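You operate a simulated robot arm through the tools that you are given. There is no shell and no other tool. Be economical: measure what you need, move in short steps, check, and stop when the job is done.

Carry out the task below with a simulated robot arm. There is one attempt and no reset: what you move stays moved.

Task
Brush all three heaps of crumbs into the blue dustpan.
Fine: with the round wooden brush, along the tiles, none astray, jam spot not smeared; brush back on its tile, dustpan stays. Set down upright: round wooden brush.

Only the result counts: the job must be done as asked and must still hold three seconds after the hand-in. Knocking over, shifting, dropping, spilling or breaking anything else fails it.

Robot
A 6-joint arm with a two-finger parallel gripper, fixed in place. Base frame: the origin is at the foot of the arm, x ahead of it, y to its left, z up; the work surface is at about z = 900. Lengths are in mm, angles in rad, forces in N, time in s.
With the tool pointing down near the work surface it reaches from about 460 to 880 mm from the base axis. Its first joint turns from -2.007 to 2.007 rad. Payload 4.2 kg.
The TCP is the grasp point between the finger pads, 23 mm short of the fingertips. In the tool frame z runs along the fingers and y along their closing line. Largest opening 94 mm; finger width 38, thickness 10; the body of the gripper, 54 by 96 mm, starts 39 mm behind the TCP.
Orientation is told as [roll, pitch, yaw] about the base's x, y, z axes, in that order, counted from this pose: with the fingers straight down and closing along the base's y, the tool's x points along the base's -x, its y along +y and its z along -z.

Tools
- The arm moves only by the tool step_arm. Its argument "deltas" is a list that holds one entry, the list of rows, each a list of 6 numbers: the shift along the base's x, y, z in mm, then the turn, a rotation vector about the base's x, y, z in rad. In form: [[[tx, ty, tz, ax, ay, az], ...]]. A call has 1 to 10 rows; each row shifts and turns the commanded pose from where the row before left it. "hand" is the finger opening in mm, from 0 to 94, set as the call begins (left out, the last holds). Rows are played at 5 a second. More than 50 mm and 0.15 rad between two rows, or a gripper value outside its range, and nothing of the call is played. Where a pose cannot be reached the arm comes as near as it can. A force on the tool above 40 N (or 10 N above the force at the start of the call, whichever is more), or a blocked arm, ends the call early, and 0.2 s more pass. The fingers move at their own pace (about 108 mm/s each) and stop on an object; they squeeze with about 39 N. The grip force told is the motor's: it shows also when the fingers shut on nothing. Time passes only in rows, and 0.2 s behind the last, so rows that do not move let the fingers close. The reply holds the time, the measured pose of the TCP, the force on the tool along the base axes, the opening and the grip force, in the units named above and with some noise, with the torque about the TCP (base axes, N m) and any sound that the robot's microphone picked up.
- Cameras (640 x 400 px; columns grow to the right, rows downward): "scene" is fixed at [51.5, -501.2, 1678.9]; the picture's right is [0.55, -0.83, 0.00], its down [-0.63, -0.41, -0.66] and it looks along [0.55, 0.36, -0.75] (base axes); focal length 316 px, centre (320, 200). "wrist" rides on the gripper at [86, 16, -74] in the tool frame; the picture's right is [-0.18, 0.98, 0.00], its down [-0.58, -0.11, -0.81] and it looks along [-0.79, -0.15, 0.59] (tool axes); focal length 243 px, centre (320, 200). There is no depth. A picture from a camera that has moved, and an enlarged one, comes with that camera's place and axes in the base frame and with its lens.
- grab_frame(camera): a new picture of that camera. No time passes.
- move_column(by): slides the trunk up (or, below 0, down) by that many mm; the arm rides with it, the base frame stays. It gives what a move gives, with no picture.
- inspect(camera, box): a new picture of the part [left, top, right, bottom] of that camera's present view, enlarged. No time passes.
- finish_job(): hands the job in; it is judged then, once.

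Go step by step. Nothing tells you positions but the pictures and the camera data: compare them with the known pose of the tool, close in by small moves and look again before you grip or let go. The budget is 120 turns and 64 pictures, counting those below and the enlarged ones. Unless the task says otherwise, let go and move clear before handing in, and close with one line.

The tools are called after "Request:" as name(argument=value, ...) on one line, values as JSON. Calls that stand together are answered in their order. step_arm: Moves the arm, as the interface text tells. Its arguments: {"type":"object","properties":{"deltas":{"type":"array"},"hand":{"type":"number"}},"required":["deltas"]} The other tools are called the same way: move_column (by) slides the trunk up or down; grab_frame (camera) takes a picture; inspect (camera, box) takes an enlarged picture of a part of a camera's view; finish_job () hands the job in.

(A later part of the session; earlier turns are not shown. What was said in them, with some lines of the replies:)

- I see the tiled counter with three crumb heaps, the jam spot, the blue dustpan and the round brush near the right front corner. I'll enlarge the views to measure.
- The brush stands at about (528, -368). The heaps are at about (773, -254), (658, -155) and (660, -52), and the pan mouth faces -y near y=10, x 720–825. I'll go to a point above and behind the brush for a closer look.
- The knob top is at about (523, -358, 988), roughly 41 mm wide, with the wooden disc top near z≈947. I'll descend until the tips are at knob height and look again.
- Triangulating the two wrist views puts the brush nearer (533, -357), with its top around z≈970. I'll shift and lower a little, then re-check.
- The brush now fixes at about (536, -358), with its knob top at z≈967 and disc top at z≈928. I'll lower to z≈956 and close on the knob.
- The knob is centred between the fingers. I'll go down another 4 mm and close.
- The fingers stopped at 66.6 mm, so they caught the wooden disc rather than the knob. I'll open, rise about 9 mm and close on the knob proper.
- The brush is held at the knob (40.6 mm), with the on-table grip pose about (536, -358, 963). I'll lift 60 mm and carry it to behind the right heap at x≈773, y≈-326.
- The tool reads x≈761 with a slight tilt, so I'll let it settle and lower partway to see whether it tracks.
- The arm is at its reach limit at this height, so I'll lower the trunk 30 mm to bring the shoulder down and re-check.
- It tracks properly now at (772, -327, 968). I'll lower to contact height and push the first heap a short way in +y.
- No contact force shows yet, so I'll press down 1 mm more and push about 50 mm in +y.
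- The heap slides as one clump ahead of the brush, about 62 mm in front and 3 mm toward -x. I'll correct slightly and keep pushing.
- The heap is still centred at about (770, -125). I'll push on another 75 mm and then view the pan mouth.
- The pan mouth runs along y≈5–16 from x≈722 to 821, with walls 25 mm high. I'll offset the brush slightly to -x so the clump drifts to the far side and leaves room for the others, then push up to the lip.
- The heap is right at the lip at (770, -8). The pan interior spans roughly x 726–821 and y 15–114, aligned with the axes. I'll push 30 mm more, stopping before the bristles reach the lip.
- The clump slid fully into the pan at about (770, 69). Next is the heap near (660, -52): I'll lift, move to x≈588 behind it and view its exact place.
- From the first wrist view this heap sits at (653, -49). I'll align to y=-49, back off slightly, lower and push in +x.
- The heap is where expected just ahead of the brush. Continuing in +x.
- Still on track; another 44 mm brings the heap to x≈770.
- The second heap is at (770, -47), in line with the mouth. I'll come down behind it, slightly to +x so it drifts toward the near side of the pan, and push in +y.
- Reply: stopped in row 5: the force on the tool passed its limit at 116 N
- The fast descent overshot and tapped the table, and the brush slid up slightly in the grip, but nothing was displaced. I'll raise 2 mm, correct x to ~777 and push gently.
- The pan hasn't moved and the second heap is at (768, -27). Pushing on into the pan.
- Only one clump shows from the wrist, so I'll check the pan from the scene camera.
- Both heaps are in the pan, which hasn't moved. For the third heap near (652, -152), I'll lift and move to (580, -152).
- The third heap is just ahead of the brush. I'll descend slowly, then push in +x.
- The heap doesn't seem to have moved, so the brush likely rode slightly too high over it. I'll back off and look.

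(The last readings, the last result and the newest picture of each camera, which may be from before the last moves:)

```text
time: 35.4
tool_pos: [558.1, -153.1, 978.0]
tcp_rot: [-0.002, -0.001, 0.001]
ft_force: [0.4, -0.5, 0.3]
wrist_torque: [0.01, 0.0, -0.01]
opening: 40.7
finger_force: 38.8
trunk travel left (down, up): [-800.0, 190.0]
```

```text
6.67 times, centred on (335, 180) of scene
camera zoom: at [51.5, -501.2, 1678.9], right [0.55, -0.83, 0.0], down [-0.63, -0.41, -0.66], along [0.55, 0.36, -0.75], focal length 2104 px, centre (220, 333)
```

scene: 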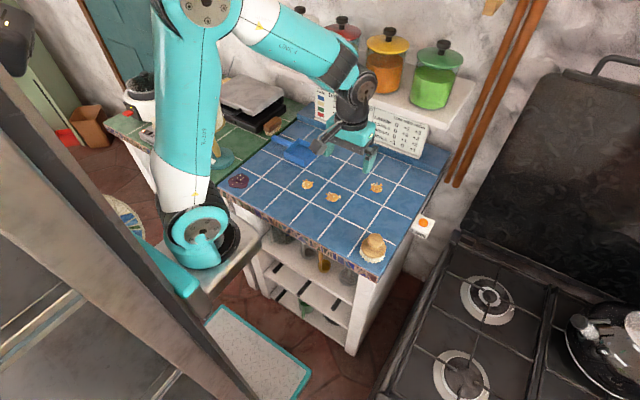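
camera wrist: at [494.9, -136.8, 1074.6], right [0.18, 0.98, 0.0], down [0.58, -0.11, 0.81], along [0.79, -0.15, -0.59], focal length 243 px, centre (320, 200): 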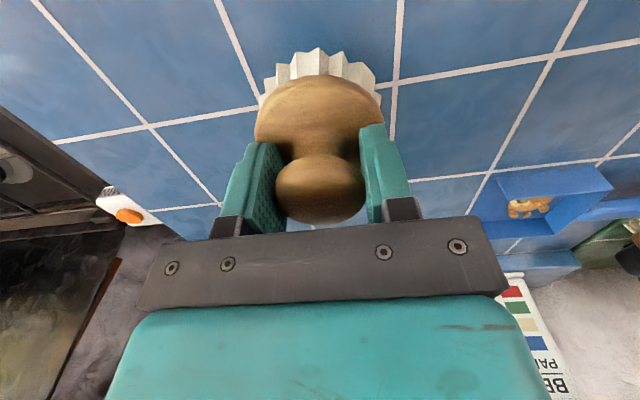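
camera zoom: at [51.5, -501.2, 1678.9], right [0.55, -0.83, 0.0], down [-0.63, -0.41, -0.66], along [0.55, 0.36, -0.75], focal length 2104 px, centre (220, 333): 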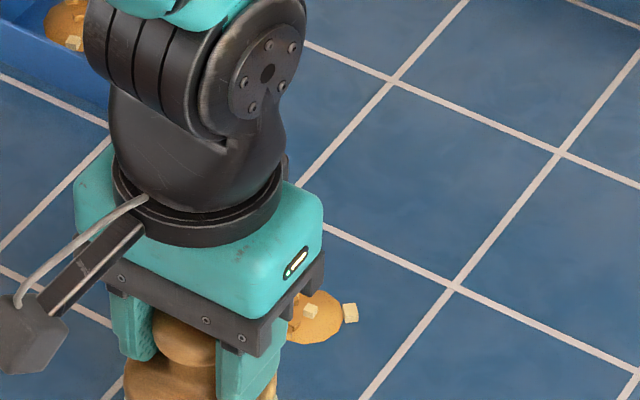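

The heap is intact and unmoved. I'll lower 18 mm, to 3 mm below the height of that pass, and push again.

Request:
step_arm(deltas=[[[0, 0, -8, 0, 0, 0], [0, 0, -6, 0, 0, 0], [0, 0, -3, 0, 0, 0], [0, 0, -1, 0, 0, 0], [0, 0, 0, 0, 0, 0]]])

Request:
step_arm(deltas=[[[10, 0, 0, 0, 0, 0], [15, 0, 0, 0, 0, 0], [15, 0, 0, 0, 0, 0], [15, 0, 0, 0, 0, 0], [0, 0, 0, 0, 0, 0]]])

Request:
inspect(camera="scene", box=[260, 120, 410, 220])

```text
time: 36.6
tool_pos: [557.7, -152.9, 959.5]
tcp_rot: [-0.001, 0.0, 0.0]
ft_force: [0.4, -0.3, -1.5]
wrist_torque: [-0.02, -0.03, -0.01]
opening: 40.9
finger_force: 38.9
trunk travel left (down, up): [-800.0, 190.0]
```

```text
time: 37.8
tool_pos: [611.6, -151.2, 958.2]
tcp_rot: [-0.002, 0.0, 0.0]
ft_force: [-0.2, 0.0, -1.5]
wrist_torque: [0.01, 0.03, 0.01]
opening: 41.0
finger_force: 39.5
trunk travel left (down, up): [-800.0, 190.0]
```

```text
4.00 times, centred on (335, 170) of scene
camera zoom: at [51.5, -501.2, 1678.9], right [0.55, -0.83, 0.0], down [-0.63, -0.41, -0.66], along [0.55, 0.36, -0.75], focal length 1262 px, centre (260, 320)
```

zoom: 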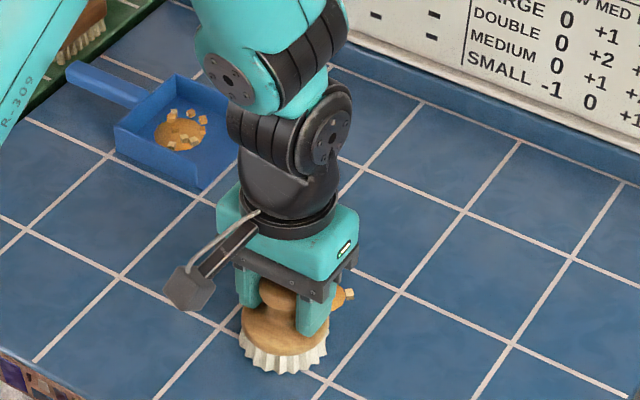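

Now it moves with the brush. Continuing in +x.

Request:
step_arm(deltas=[[[15, 0, 0, 0, 0, 0], [15, 0, 0, 0, 0, 0], [15, 0, 0, 0, 0, 0], [0, 0, 0, 0, 0, 0]]])

Request:
inspect(camera="scene", box=[260, 120, 410, 220])

```text
time: 38.8
tool_pos: [658.4, -151.3, 959.4]
tcp_rot: [-0.001, -0.001, -0.001]
ft_force: [0.0, 0.7, -0.5]
wrist_torque: [0.02, 0.01, -0.03]
opening: 40.8
finger_force: 39.3
trunk travel left (down, up): [-800.0, 190.0]
```

```text
4.00 times, centred on (335, 170) of scene
camera zoom: at [51.5, -501.2, 1678.9], right [0.55, -0.83, 0.0], down [-0.63, -0.41, -0.66], along [0.55, 0.36, -0.75], focal length 1262 px, centre (260, 320)
```

zoom: 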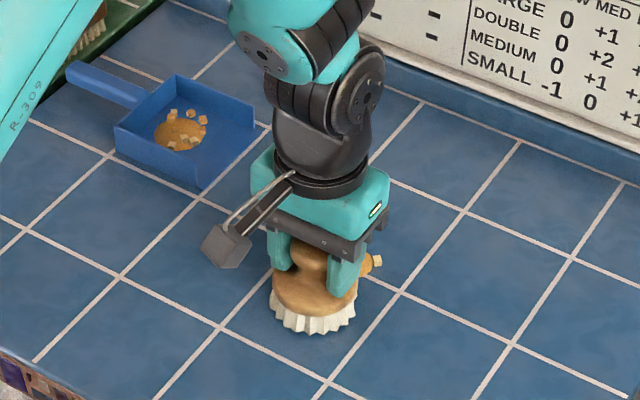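

Still tracking. I'll push the last 52 mm, back off, lift and go round to the -y side.

Request:
step_arm(deltas=[[[15, 0, 0, 0, 0, 0], [15, 0, 0, 0, 0, 0], [12, 0, 0, 0, 0, 0], [8, 0, 0, 0, 0, 0], [0, 0, 0, 0, 0, 0], [-15, 0, 0, 0, 0, 0], [0, 0, 30, 0, 0, 0], [0, -35, 10, 0, 0, 0], [0, -40, 0, 0, 0, 0], [0, 0, 0, 0, 0, 0]]])

Request:
grab_frame(camera="wrist")

```text
time: 41.0
tool_pos: [692.9, -228.2, 999.1]
tcp_rot: [0.0, 0.0, 0.0]
ft_force: [-0.6, 0.6, -1.2]
wrist_torque: [0.02, -0.02, -0.01]
opening: 40.7
finger_force: 38.7
trunk travel left (down, up): [-800.0, 190.0]
```

```text
20 pictures are left
camera wrist: at [606.8, -210.3, 1074.5], right [0.18, 0.98, 0.0], down [0.58, -0.11, 0.81], along [0.79, -0.15, -0.59], focal length 243 px, centre (320, 200)
```

wrist: 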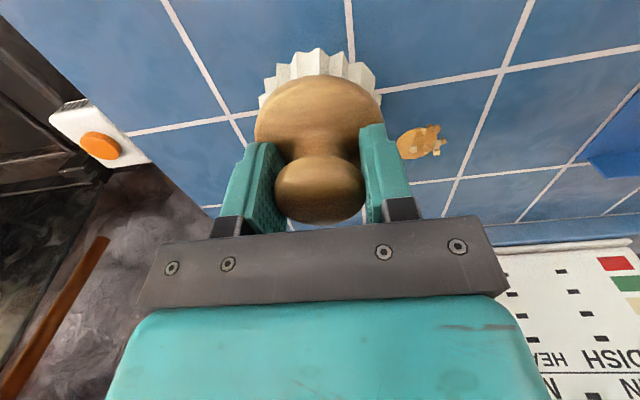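

The third heap is at (769, -151). I'll slide in behind it at x≈769, lower gently and push in +y.

Request:
step_arm(deltas=[[[30, 0, 0, 0, 0, 0], [30, 0, 0, 0, 0, 0], [16, 0, 0, 0, 0, 0], [0, 0, -12, 0, 0, 0], [0, 0, -12, 0, 0, 0], [0, 0, -8, 0, 0, 0], [0, 0, -5, 0, 0, 0], [0, 0, -2, 0, 0, 0], [0, 0, -1, 0, 0, 0], [0, 0, 0, 0, 0, 0]]])

Request:
step_arm(deltas=[[[0, 10, 0, 0, 0, 0], [0, 15, 0, 0, 0, 0], [0, 15, 0, 0, 0, 0], [0, 15, 0, 0, 0, 0], [0, 0, 0, 0, 0, 0]]])

Request:
grab_frame(camera="wrist")

```text
time: 43.2
tool_pos: [768.8, -226.9, 958.5]
tcp_rot: [-0.002, 0.001, 0.0]
ft_force: [-0.2, -0.1, 0.0]
wrist_torque: [0.01, 0.0, -0.01]
opening: 40.7
finger_force: 38.7
trunk travel left (down, up): [-800.0, 190.0]
```

```text
time: 44.4
tool_pos: [768.1, -172.5, 959.1]
tcp_rot: [-0.001, -0.001, 0.001]
ft_force: [0.6, -0.5, 0.0]
wrist_torque: [-0.02, -0.01, -0.01]
opening: 40.8
finger_force: 38.8
trunk travel left (down, up): [-800.0, 190.0]
```

```text
19 pictures are left
camera wrist: at [683.2, -154.6, 1034.4], right [0.18, 0.98, 0.0], down [0.58, -0.11, 0.81], along [0.79, -0.15, -0.59], focal length 243 px, centre (320, 200)
```

wrist: 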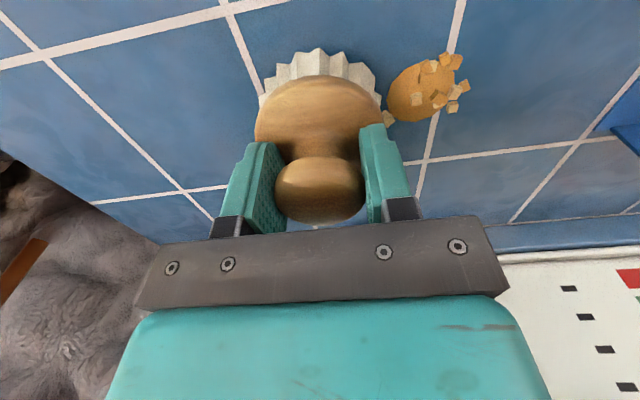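

It is moving along centred. Pushing 75 mm more.

Request:
step_arm(deltas=[[[1, 15, 0, 0, 0, 0], [0, 15, 0, 0, 0, 0], [0, 15, 0, 0, 0, 0], [0, 15, 0, 0, 0, 0], [0, 15, 0, 0, 0, 0], [0, 0, 0, 0, 0, 0]]])

Request:
grab_frame(camera="wrist")

```text
time: 45.8
tool_pos: [770.4, -96.8, 960.0]
tcp_rot: [-0.004, 0.001, -0.001]
ft_force: [0.7, 0.0, 0.2]
wrist_torque: [-0.01, -0.03, -0.04]
opening: 41.0
finger_force: 38.9
trunk travel left (down, up): [-800.0, 190.0]
```

```text
18 pictures are left
camera wrist: at [683.8, -79.3, 1033.6], right [0.18, 0.98, 0.0], down [0.58, -0.11, 0.81], along [0.79, -0.15, -0.59], focal length 243 px, centre (320, 200)
```

wrist: 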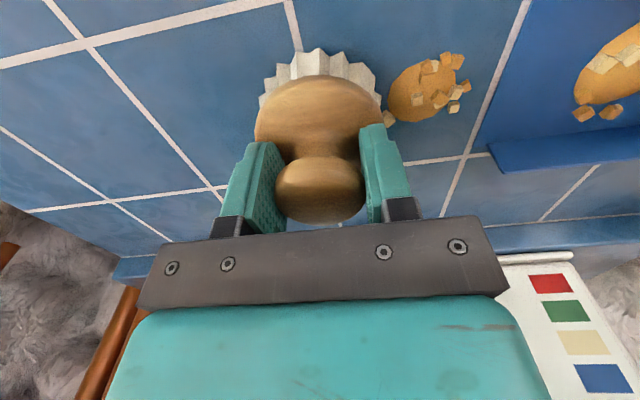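

The heap is at about (770, -36). The final push goes into the pan, stopping at the same brush y (≈-40) as before.

Request:
step_arm(deltas=[[[0, 12, 0, 0, 0, 0], [0, 12, 0, 0, 0, 0], [0, 12, 0, 0, 0, 0], [0, 12, 0, 0, 0, 0], [0, 9, 0, 0, 0, 0], [0, 0, 0, 0, 0, 0]]])

Request:
grab_frame(camera="wrist")

Request:
inspect(camera="scene", box=[260, 120, 380, 200])

```text
time: 47.2
tool_pos: [768.8, -38.9, 961.3]
tcp_rot: [-0.001, -0.001, 0.001]
ft_force: [-0.1, 0.2, -1.6]
wrist_torque: [0.0, -0.02, 0.03]
opening: 40.7
finger_force: 38.5
trunk travel left (down, up): [-800.0, 190.0]
```

```text
17 pictures are left
camera wrist: at [683.9, -23.0, 1034.3], right [0.18, 0.98, 0.0], down [0.58, -0.11, 0.81], along [0.79, -0.15, -0.59], focal length 243 px, centre (320, 200)
```

wrist: 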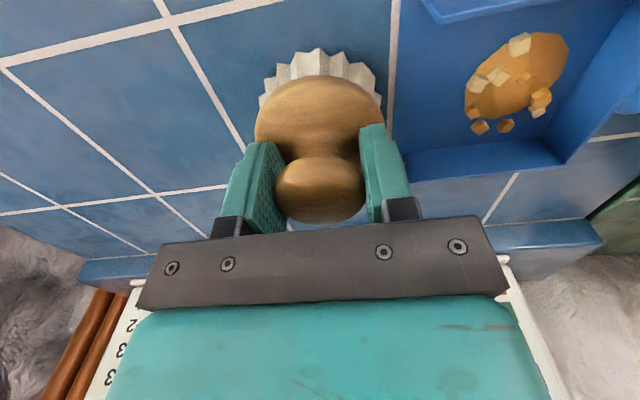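

```text
5.00 times, centred on (320, 160) of scene
camera zoom: at [51.5, -501.2, 1678.9], right [0.55, -0.83, 0.0], down [-0.63, -0.41, -0.66], along [0.55, 0.36, -0.75], focal length 1578 px, centre (320, 400)
```

zoom: 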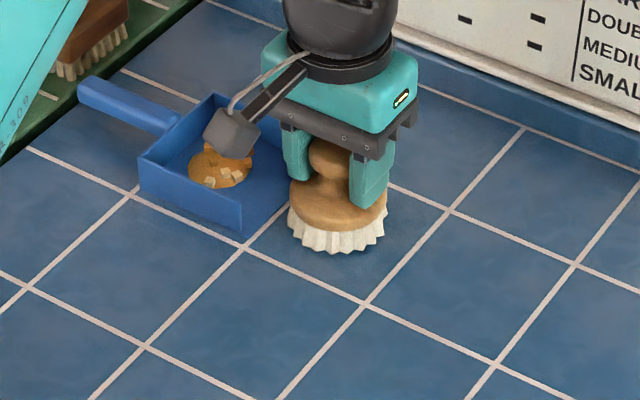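

All three heaps are in the pan, which is still in place. I'll lift the brush and carry it back to its tile at (536, -358).

Request:
step_arm(deltas=[[[0, -8, 20, 0, 0, 0], [0, -12, 30, 0, 0, 0], [-26, -35, 0, 0, 0, 0], [-26, -35, 0, 0, 0, 0], [-26, -35, 0, 0, 0, 0], [-26, -35, 0, 0, 0, 0], [-26, -35, 0, 0, 0, 0], [-26, -35, 0, 0, 0, 0], [-26, -35, 0, 0, 0, 0], [0, 0, 0, 0, 0, 0]]])

Request:
step_arm(deltas=[[[-26, -27, 0, 0, 0, 0], [-25, -27, 0, 0, 0, 0], [0, 0, 0, 0, 0, 0], [0, 0, -12, 0, 0, 0], [0, 0, -12, 0, 0, 0], [0, 0, -10, 0, 0, 0], [0, 0, 0, 0, 0, 0]]])

Request:
grab_frame(camera="wrist")

Request:
inspect(camera="scene", box=[320, 180, 440, 280])

```text
time: 49.4
tool_pos: [587.3, -303.9, 1010.4]
tcp_rot: [-0.003, 0.0, 0.0]
ft_force: [-0.1, -1.1, -1.0]
wrist_torque: [0.01, 0.0, 0.0]
opening: 40.9
finger_force: 39.0
trunk travel left (down, up): [-800.0, 190.0]
```

```text
time: 51.0
tool_pos: [538.3, -360.4, 974.6]
tcp_rot: [-0.002, 0.001, 0.0]
ft_force: [-0.5, -0.2, -0.7]
wrist_torque: [0.0, -0.02, 0.01]
opening: 40.9
finger_force: 39.6
trunk travel left (down, up): [-800.0, 190.0]
```

```text
15 pictures are left
camera wrist: at [451.5, -342.0, 1050.3], right [0.18, 0.98, 0.0], down [0.58, -0.11, 0.81], along [0.79, -0.15, -0.59], focal length 243 px, centre (320, 200)
```

wrist: 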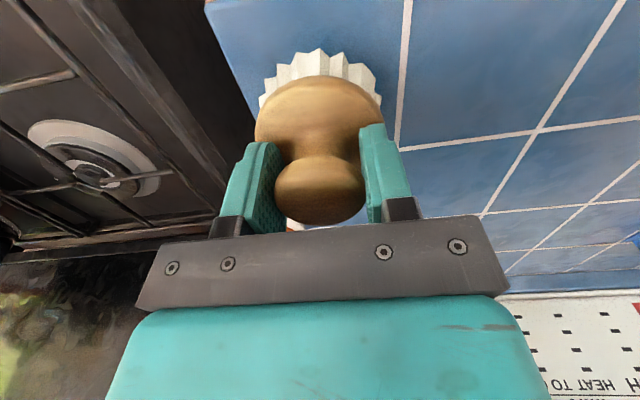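

```text
4.00 times, centred on (380, 230) of scene
camera zoom: at [51.5, -501.2, 1678.9], right [0.55, -0.83, 0.0], down [-0.63, -0.41, -0.66], along [0.55, 0.36, -0.75], focal length 1262 px, centre (80, 80)
```

zoom: 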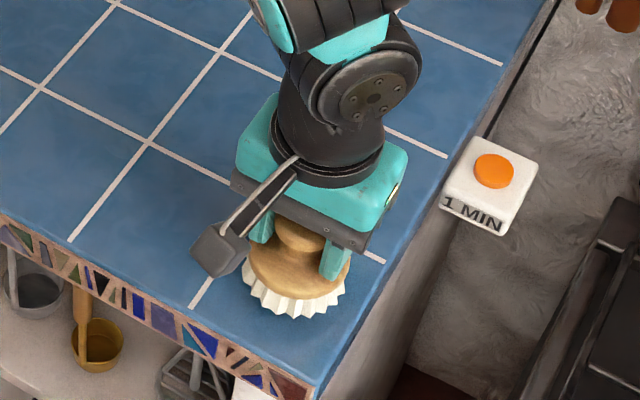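

The brush is over its original spot. I'll lower it gently in small steps until contact shows.

Request:
step_arm(deltas=[[[-2, 2, -6, 0, 0, 0], [0, 0, -5, 0, 0, 0], [0, 0, -3, 0, 0, 0], [0, 0, -1.5, 0, 0, 0], [0, 0, -1, 0, 0, 0], [0, 0, 0, 0, 0, 0]]])

Request:
step_arm(deltas=[[[0, 0, -0.7, 0, 0, 0], [0, 0, 0, 0, 0, 0]]])

```text
time: 52.4
tool_pos: [535.8, -357.0, 958.4]
tcp_rot: [-0.002, 0.001, -0.002]
ft_force: [0.3, 0.4, -0.8]
wrist_torque: [-0.02, -0.02, 0.0]
opening: 40.8
finger_force: 39.4
trunk travel left (down, up): [-800.0, 190.0]
```

```text
time: 53.0
tool_pos: [534.7, -357.0, 957.3]
tcp_rot: [-0.002, 0.002, -0.001]
ft_force: [-0.4, -0.4, -0.8]
wrist_torque: [-0.02, -0.02, -0.01]
opening: 40.7
finger_force: 39.0
trunk travel left (down, up): [-800.0, 190.0]
```

No contact yet, so I'll lower further in sub-millimetre steps.

Request:
step_arm(deltas=[[[0, 0, -0.7, 0, 0, 0], [0, 0, 0, 0, 0, 0]]])

Request:
step_arm(deltas=[[[0, 0, -0.7, 0, 0, 0], [0, 0, 0, 0, 0, 0]]])

Request:
step_arm(deltas=[[[0, 0, -0.7, 0, 0, 0], [0, 0, 0, 0, 0, 0]]])

```text
time: 53.6
tool_pos: [535.1, -357.2, 957.3]
tcp_rot: [-0.002, 0.0, 0.0]
ft_force: [0.2, -0.3, -0.8]
wrist_torque: [-0.04, -0.02, -0.02]
opening: 41.0
finger_force: 39.0
trunk travel left (down, up): [-800.0, 190.0]
```

```text
time: 54.2
tool_pos: [535.6, -357.3, 956.9]
tcp_rot: [-0.003, 0.001, 0.002]
ft_force: [0.1, -1.3, -1.0]
wrist_torque: [-0.01, -0.02, 0.0]
opening: 41.0
finger_force: 39.2
trunk travel left (down, up): [-800.0, 190.0]
```

```text
time: 54.8
tool_pos: [534.8, -358.3, 955.2]
tcp_rot: [-0.001, 0.0, 0.001]
ft_force: [-0.1, 0.0, -0.6]
wrist_torque: [0.01, -0.02, 0.01]
opening: 40.7
finger_force: 38.9
trunk travel left (down, up): [-800.0, 190.0]
```

Request:
step_arm(deltas=[[[0, 0, -0.7, 0, 0, 0], [0, 0, 0, 0, 0, 0]]])

Request:
step_arm(deltas=[[[0, 0, -0.7, 0, 0, 0], [0, 0, 0, 0, 0, 0]]])

Request:
inspect(camera="scene", box=[350, 220, 410, 270])

```text
time: 55.4
tool_pos: [534.7, -357.1, 955.4]
tcp_rot: [0.0, 0.0, 0.0]
ft_force: [-0.6, 0.0, -1.9]
wrist_torque: [0.02, -0.03, -0.01]
opening: 40.7
finger_force: 38.9
trunk travel left (down, up): [-800.0, 190.0]
```

```text
time: 56.0
tool_pos: [534.8, -357.4, 955.3]
tcp_rot: [-0.002, -0.002, -0.001]
ft_force: [2.3, -1.9, 8.9]
wrist_torque: [0.08, 0.12, 0.03]
opening: 40.8
finger_force: 38.5
trunk travel left (down, up): [-800.0, 190.0]
```

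```text
8.00 times, centred on (380, 245) of scene
camera zoom: at [51.5, -501.2, 1678.9], right [0.55, -0.83, 0.0], down [-0.63, -0.41, -0.66], along [0.55, 0.36, -0.75], focal length 2525 px, centre (-160, -160)
```

zoom: 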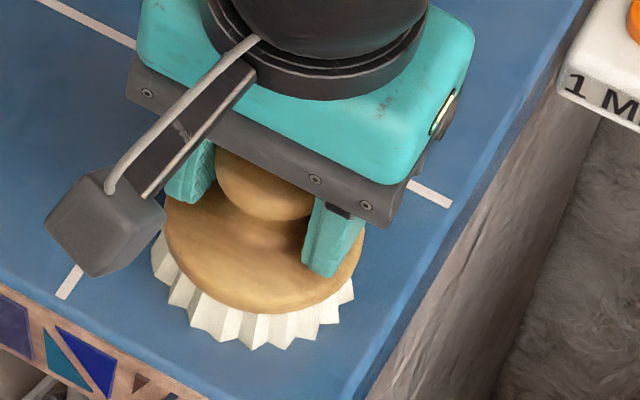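

Contact shows at 9 N, so the brush is on the tile. I'll release and lift straight up.

Request:
step_arm(deltas=[[[0, 0, 0, 0, 0, 0], [0, 0, 0, 0, 0, 0], [0, 0, 0, 0, 0, 0]]], hand=94)

Request:
step_arm(deltas=[[[0, 0, 10, 0, 0, 0], [0, 0, 25, 0, 0, 0], [0, 0, 40, 0, 0, 0], [0, 0, 40, 0, 0, 0], [0, 30, 30, 0, 0, 0], [0, 40, 20, 0, 0, 0], [0, 0, 0, 0, 0, 0]]])

Request:
inspect(camera="scene", box=[210, 110, 450, 270])

Request:
grab_frame(camera="wrist")

```text
time: 56.8
tool_pos: [534.4, -358.1, 954.3]
tcp_rot: [0.0, -0.001, 0.0]
ft_force: [0.2, -0.4, 11.5]
wrist_torque: [0.45, 0.01, 0.0]
opening: 93.8
finger_force: 0.1
trunk travel left (down, up): [-800.0, 190.0]
```

```text
time: 58.4
tool_pos: [533.8, -286.2, 1119.2]
tcp_rot: [0.0, 0.0, 0.0]
ft_force: [0.6, -0.2, 0.1]
wrist_torque: [-0.01, 0.02, 0.01]
opening: 94.0
finger_force: 0.0
trunk travel left (down, up): [-800.0, 190.0]
```

```text
2.50 times, centred on (330, 190) of scene
camera zoom: at [51.5, -501.2, 1678.9], right [0.55, -0.83, 0.0], down [-0.63, -0.41, -0.66], along [0.55, 0.36, -0.75], focal length 789 px, centre (295, 225)
```

zoom: 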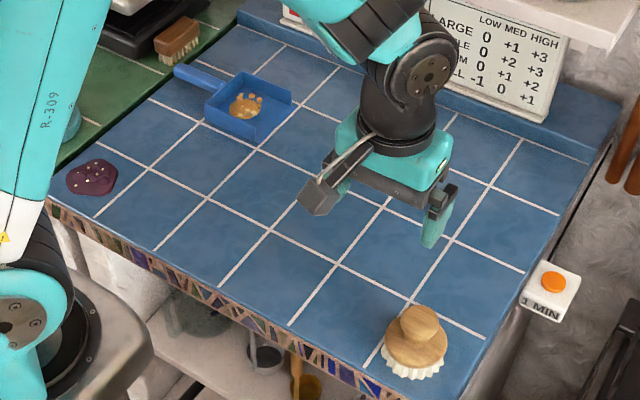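

```text
11 pictures are left
camera wrist: at [447.9, -269.1, 1194.1], right [0.18, 0.98, 0.0], down [0.58, -0.11, 0.81], along [0.79, -0.15, -0.59], focal length 243 px, centre (320, 200)
```

wrist: 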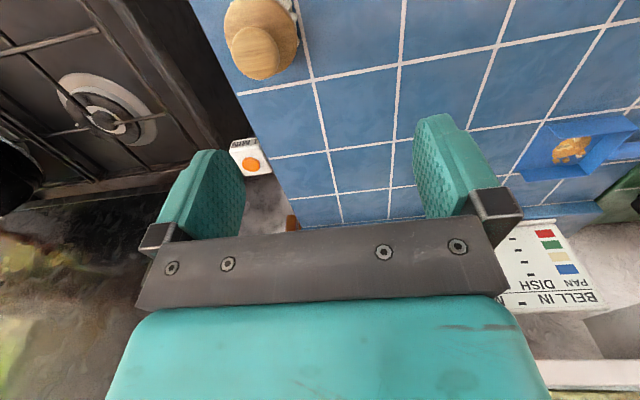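

The brush is standing but seems shifted by about 10 mm, so I'll look closely at its position on the tile and its tilt.

Request:
inspect(camera="scene", box=[320, 180, 440, 280])

Request:
inspect(camera="wrist", box=[190, 0, 340, 100])

```text
4.00 times, centred on (380, 230) of scene
camera zoom: at [51.5, -501.2, 1678.9], right [0.55, -0.83, 0.0], down [-0.63, -0.41, -0.66], along [0.55, 0.36, -0.75], focal length 1262 px, centre (80, 80)
```

zoom: 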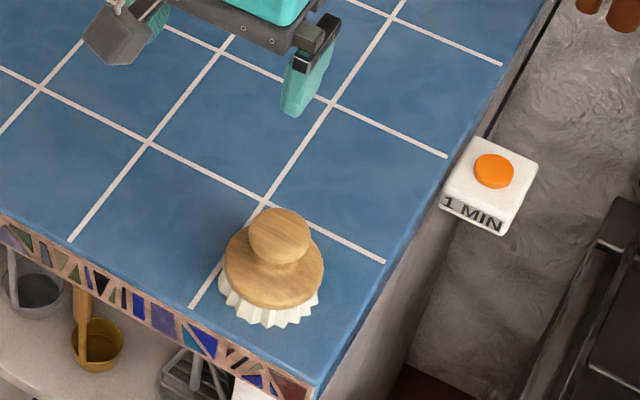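

```text
4.00 times, centred on (265, 50) of wrist
camera zoom: at [447.9, -269.1, 1194.1], right [0.18, 0.98, 0.0], down [0.58, -0.11, 0.81], along [0.79, -0.15, -0.59], focal length 970 px, centre (540, 800)
```

zoom: 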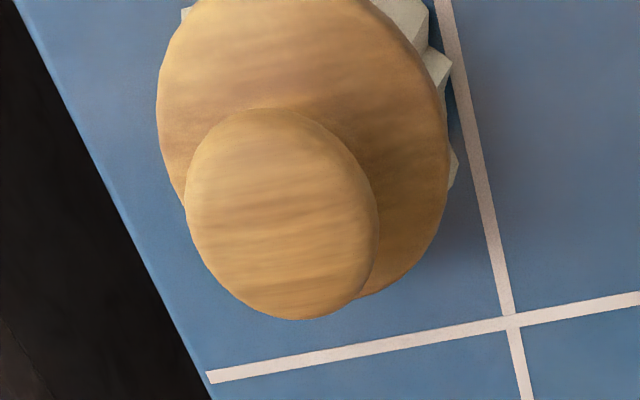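

The brush stands upright but was dragged about 15 mm by a finger on release, leaving its bristles close to the tile line. I'll regrip it at the original knob height and set it back in the middle of its tile.

Request:
step_arm(deltas=[[[0, -28, 0, 0, 0, 0], [-1, -28, 0, 0, 0, 0], [0, 0, -40, 0, 0, 0], [0, 0, -40, 0, 0, 0], [0, 0, -35, 0, 0, 0], [0, 0, -20, 0, 0, 0], [0, 0, 0, 0, 0, 0]]], hand=94)

Request:
grab_frame(camera="wrist")

```text
time: 60.0
tool_pos: [533.9, -343.4, 984.6]
tcp_rot: [-0.002, 0.0, -0.002]
ft_force: [-0.2, -0.9, 0.9]
wrist_torque: [0.01, 0.01, 0.02]
opening: 94.1
finger_force: 0.0
trunk travel left (down, up): [-800.0, 190.0]
```

```text
8 pictures are left
camera wrist: at [448.2, -324.8, 1058.3], right [0.18, 0.98, 0.0], down [0.58, -0.11, 0.81], along [0.79, -0.15, -0.59], focal length 243 px, centre (320, 200)
```

wrist: 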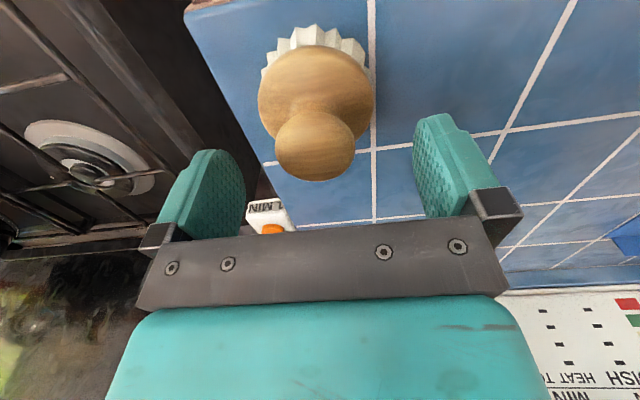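

The knob is centred between the fingers. I'll lower to z≈963 and close.

Request:
step_arm(deltas=[[[0, 0, -10, 0, 0, 0], [0, 0, -7, 0, 0, 0], [0, 0, -3, 0, 0, 0], [0, 0, 0, 0, 0, 0]]])

Request:
step_arm(deltas=[[[0, 0, 0, 0, 0, 0], [0, 0, 0, 0, 0, 0], [0, 0, 0, 0, 0, 0], [0, 0, 0, 0, 0, 0]]], hand=20)

```text
time: 61.0
tool_pos: [533.1, -342.4, 965.3]
tcp_rot: [-0.002, 0.001, 0.0]
ft_force: [0.2, -0.5, 0.9]
wrist_torque: [-0.02, 0.0, 0.01]
opening: 94.0
finger_force: 0.0
trunk travel left (down, up): [-800.0, 190.0]
```

```text
time: 62.0
tool_pos: [533.6, -341.5, 963.9]
tcp_rot: [-0.001, 0.001, 0.0]
ft_force: [0.1, 0.7, 0.2]
wrist_torque: [0.05, -0.02, -0.03]
opening: 41.0
finger_force: 38.9
trunk travel left (down, up): [-800.0, 190.0]
```

The knob is gripped at 41.0 mm. I'll lift 4 mm, move -14 mm in y, and lower the same 4 mm.

Request:
step_arm(deltas=[[[0, 0, 2, 0, 0, 0], [0, 0, 2, 0, 0, 0], [1, -7, 0, 0, 0, 0], [0, -7, 0, 0, 0, 0], [0, 0, 0, 0, 0, 0], [0, 0, -2, 0, 0, 0], [0, 0, -1, 0, 0, 0], [0, 0, -0.7, 0, 0, 0], [0, 0, 0, 0, 0, 0]]])

Request:
step_arm(deltas=[[[0, 0, -0.4, 0, 0, 0], [0, 0, 0, 0, 0, 0]]])

Request:
inspect(camera="scene", box=[320, 180, 440, 280])

```text
time: 64.0
tool_pos: [536.2, -358.8, 965.2]
tcp_rot: [-0.001, -0.001, 0.0]
ft_force: [-1.0, -0.3, -1.3]
wrist_torque: [-0.03, -0.01, 0.01]
opening: 40.9
finger_force: 39.1
trunk travel left (down, up): [-800.0, 190.0]
```

```text
time: 64.6
tool_pos: [534.7, -357.7, 964.1]
tcp_rot: [0.001, 0.002, 0.0]
ft_force: [0.9, -0.9, -1.5]
wrist_torque: [0.03, 0.03, -0.01]
opening: 40.8
finger_force: 38.3
trunk travel left (down, up): [-800.0, 190.0]
```

```text
4.00 times, centred on (380, 230) of scene
camera zoom: at [51.5, -501.2, 1678.9], right [0.55, -0.83, 0.0], down [-0.63, -0.41, -0.66], along [0.55, 0.36, -0.75], focal length 1262 px, centre (80, 80)
```

zoom: 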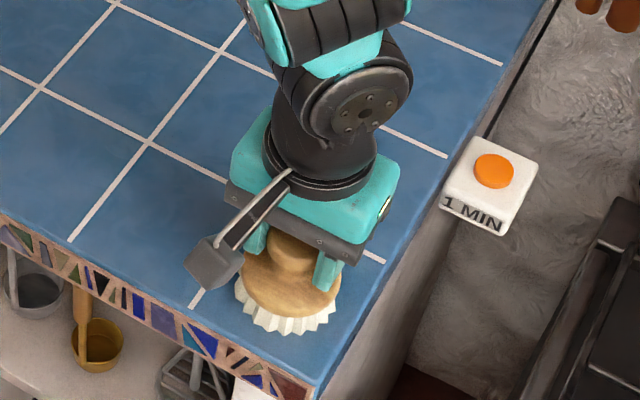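

The brush is back near the tile centre, at the height where it was gripped from the table. I'll settle it a touch more, then release and lift.

Request:
step_arm(deltas=[[[0, 0, -0.4, 0, 0, 0], [0, 0, 0, 0, 0, 0]]])

Request:
step_arm(deltas=[[[0, 0, 0, 0, 0, 0], [0, 0, 0, 0, 0, 0], [0, 0, 0, 0, 0, 0]]], hand=94)

Request:
step_arm(deltas=[[[0, 0, 10, 0, 0, 0], [0, 0, 25, 0, 0, 0], [0, 0, 40, 0, 0, 0], [0, 0, 40, 0, 0, 0], [0, 30, 30, 0, 0, 0], [0, 40, 20, 0, 0, 0], [0, 0, 0, 0, 0, 0]]])

Request:
inspect(camera="scene", box=[210, 110, 450, 270])

Request:
inspect(camera="scene", box=[320, 180, 440, 280])

```text
time: 65.2
tool_pos: [535.2, -357.1, 963.7]
tcp_rot: [-0.002, -0.001, 0.0]
ft_force: [-0.5, -0.8, 0.4]
wrist_torque: [0.06, 0.02, 0.02]
opening: 40.7
finger_force: 39.3
trunk travel left (down, up): [-800.0, 190.0]
```

```text
time: 66.0
tool_pos: [534.5, -358.6, 964.2]
tcp_rot: [-0.002, -0.001, 0.0]
ft_force: [-0.6, 0.3, 0.3]
wrist_torque: [0.02, 0.06, 0.02]
opening: 94.1
finger_force: 0.1
trunk travel left (down, up): [-800.0, 190.0]
```

```text
time: 67.6
tool_pos: [535.5, -286.0, 1130.3]
tcp_rot: [0.001, -0.001, 0.0]
ft_force: [0.4, -0.5, 0.0]
wrist_torque: [-0.01, -0.02, 0.02]
opening: 93.9
finger_force: 0.0
trunk travel left (down, up): [-800.0, 190.0]
```

```text
2.50 times, centred on (330, 190) of scene
camera zoom: at [51.5, -501.2, 1678.9], right [0.55, -0.83, 0.0], down [-0.63, -0.41, -0.66], along [0.55, 0.36, -0.75], focal length 789 px, centre (295, 225)
```

zoom: 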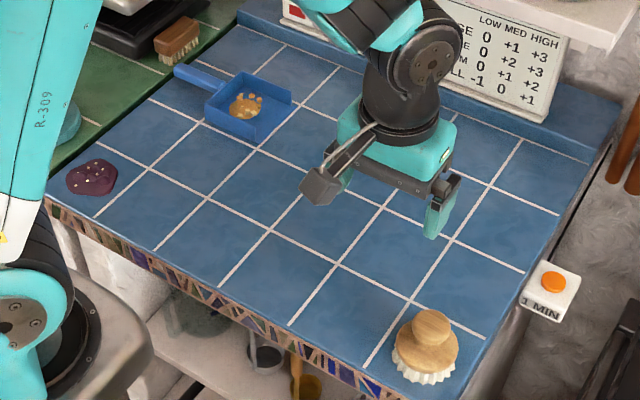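

```text
4.00 times, centred on (380, 230) of scene
camera zoom: at [51.5, -501.2, 1678.9], right [0.55, -0.83, 0.0], down [-0.63, -0.41, -0.66], along [0.55, 0.36, -0.75], focal length 1262 px, centre (80, 80)
```

zoom: 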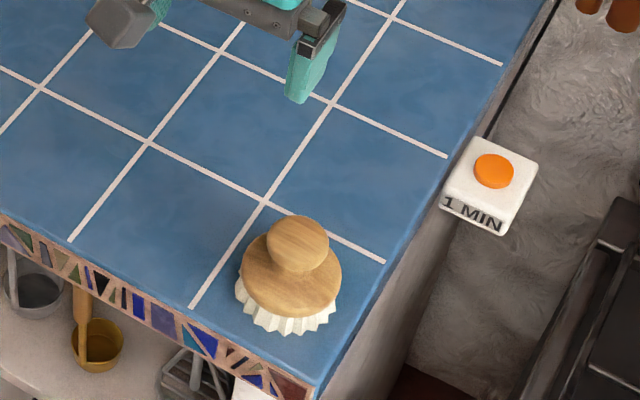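

The brush stands upright on its own tile. The crumbs are all in the unmoved dustpan, the tiles are clear, the jam is untouched and the gripper is clear, so I'm handing in.

Request:
finish_job()

```text
The job is handed in.
```

The job is handed in: all three crumb heaps are in the blue dustpan, which stayed put, the jam spot is untouched, and the round brush is upright on its tile.
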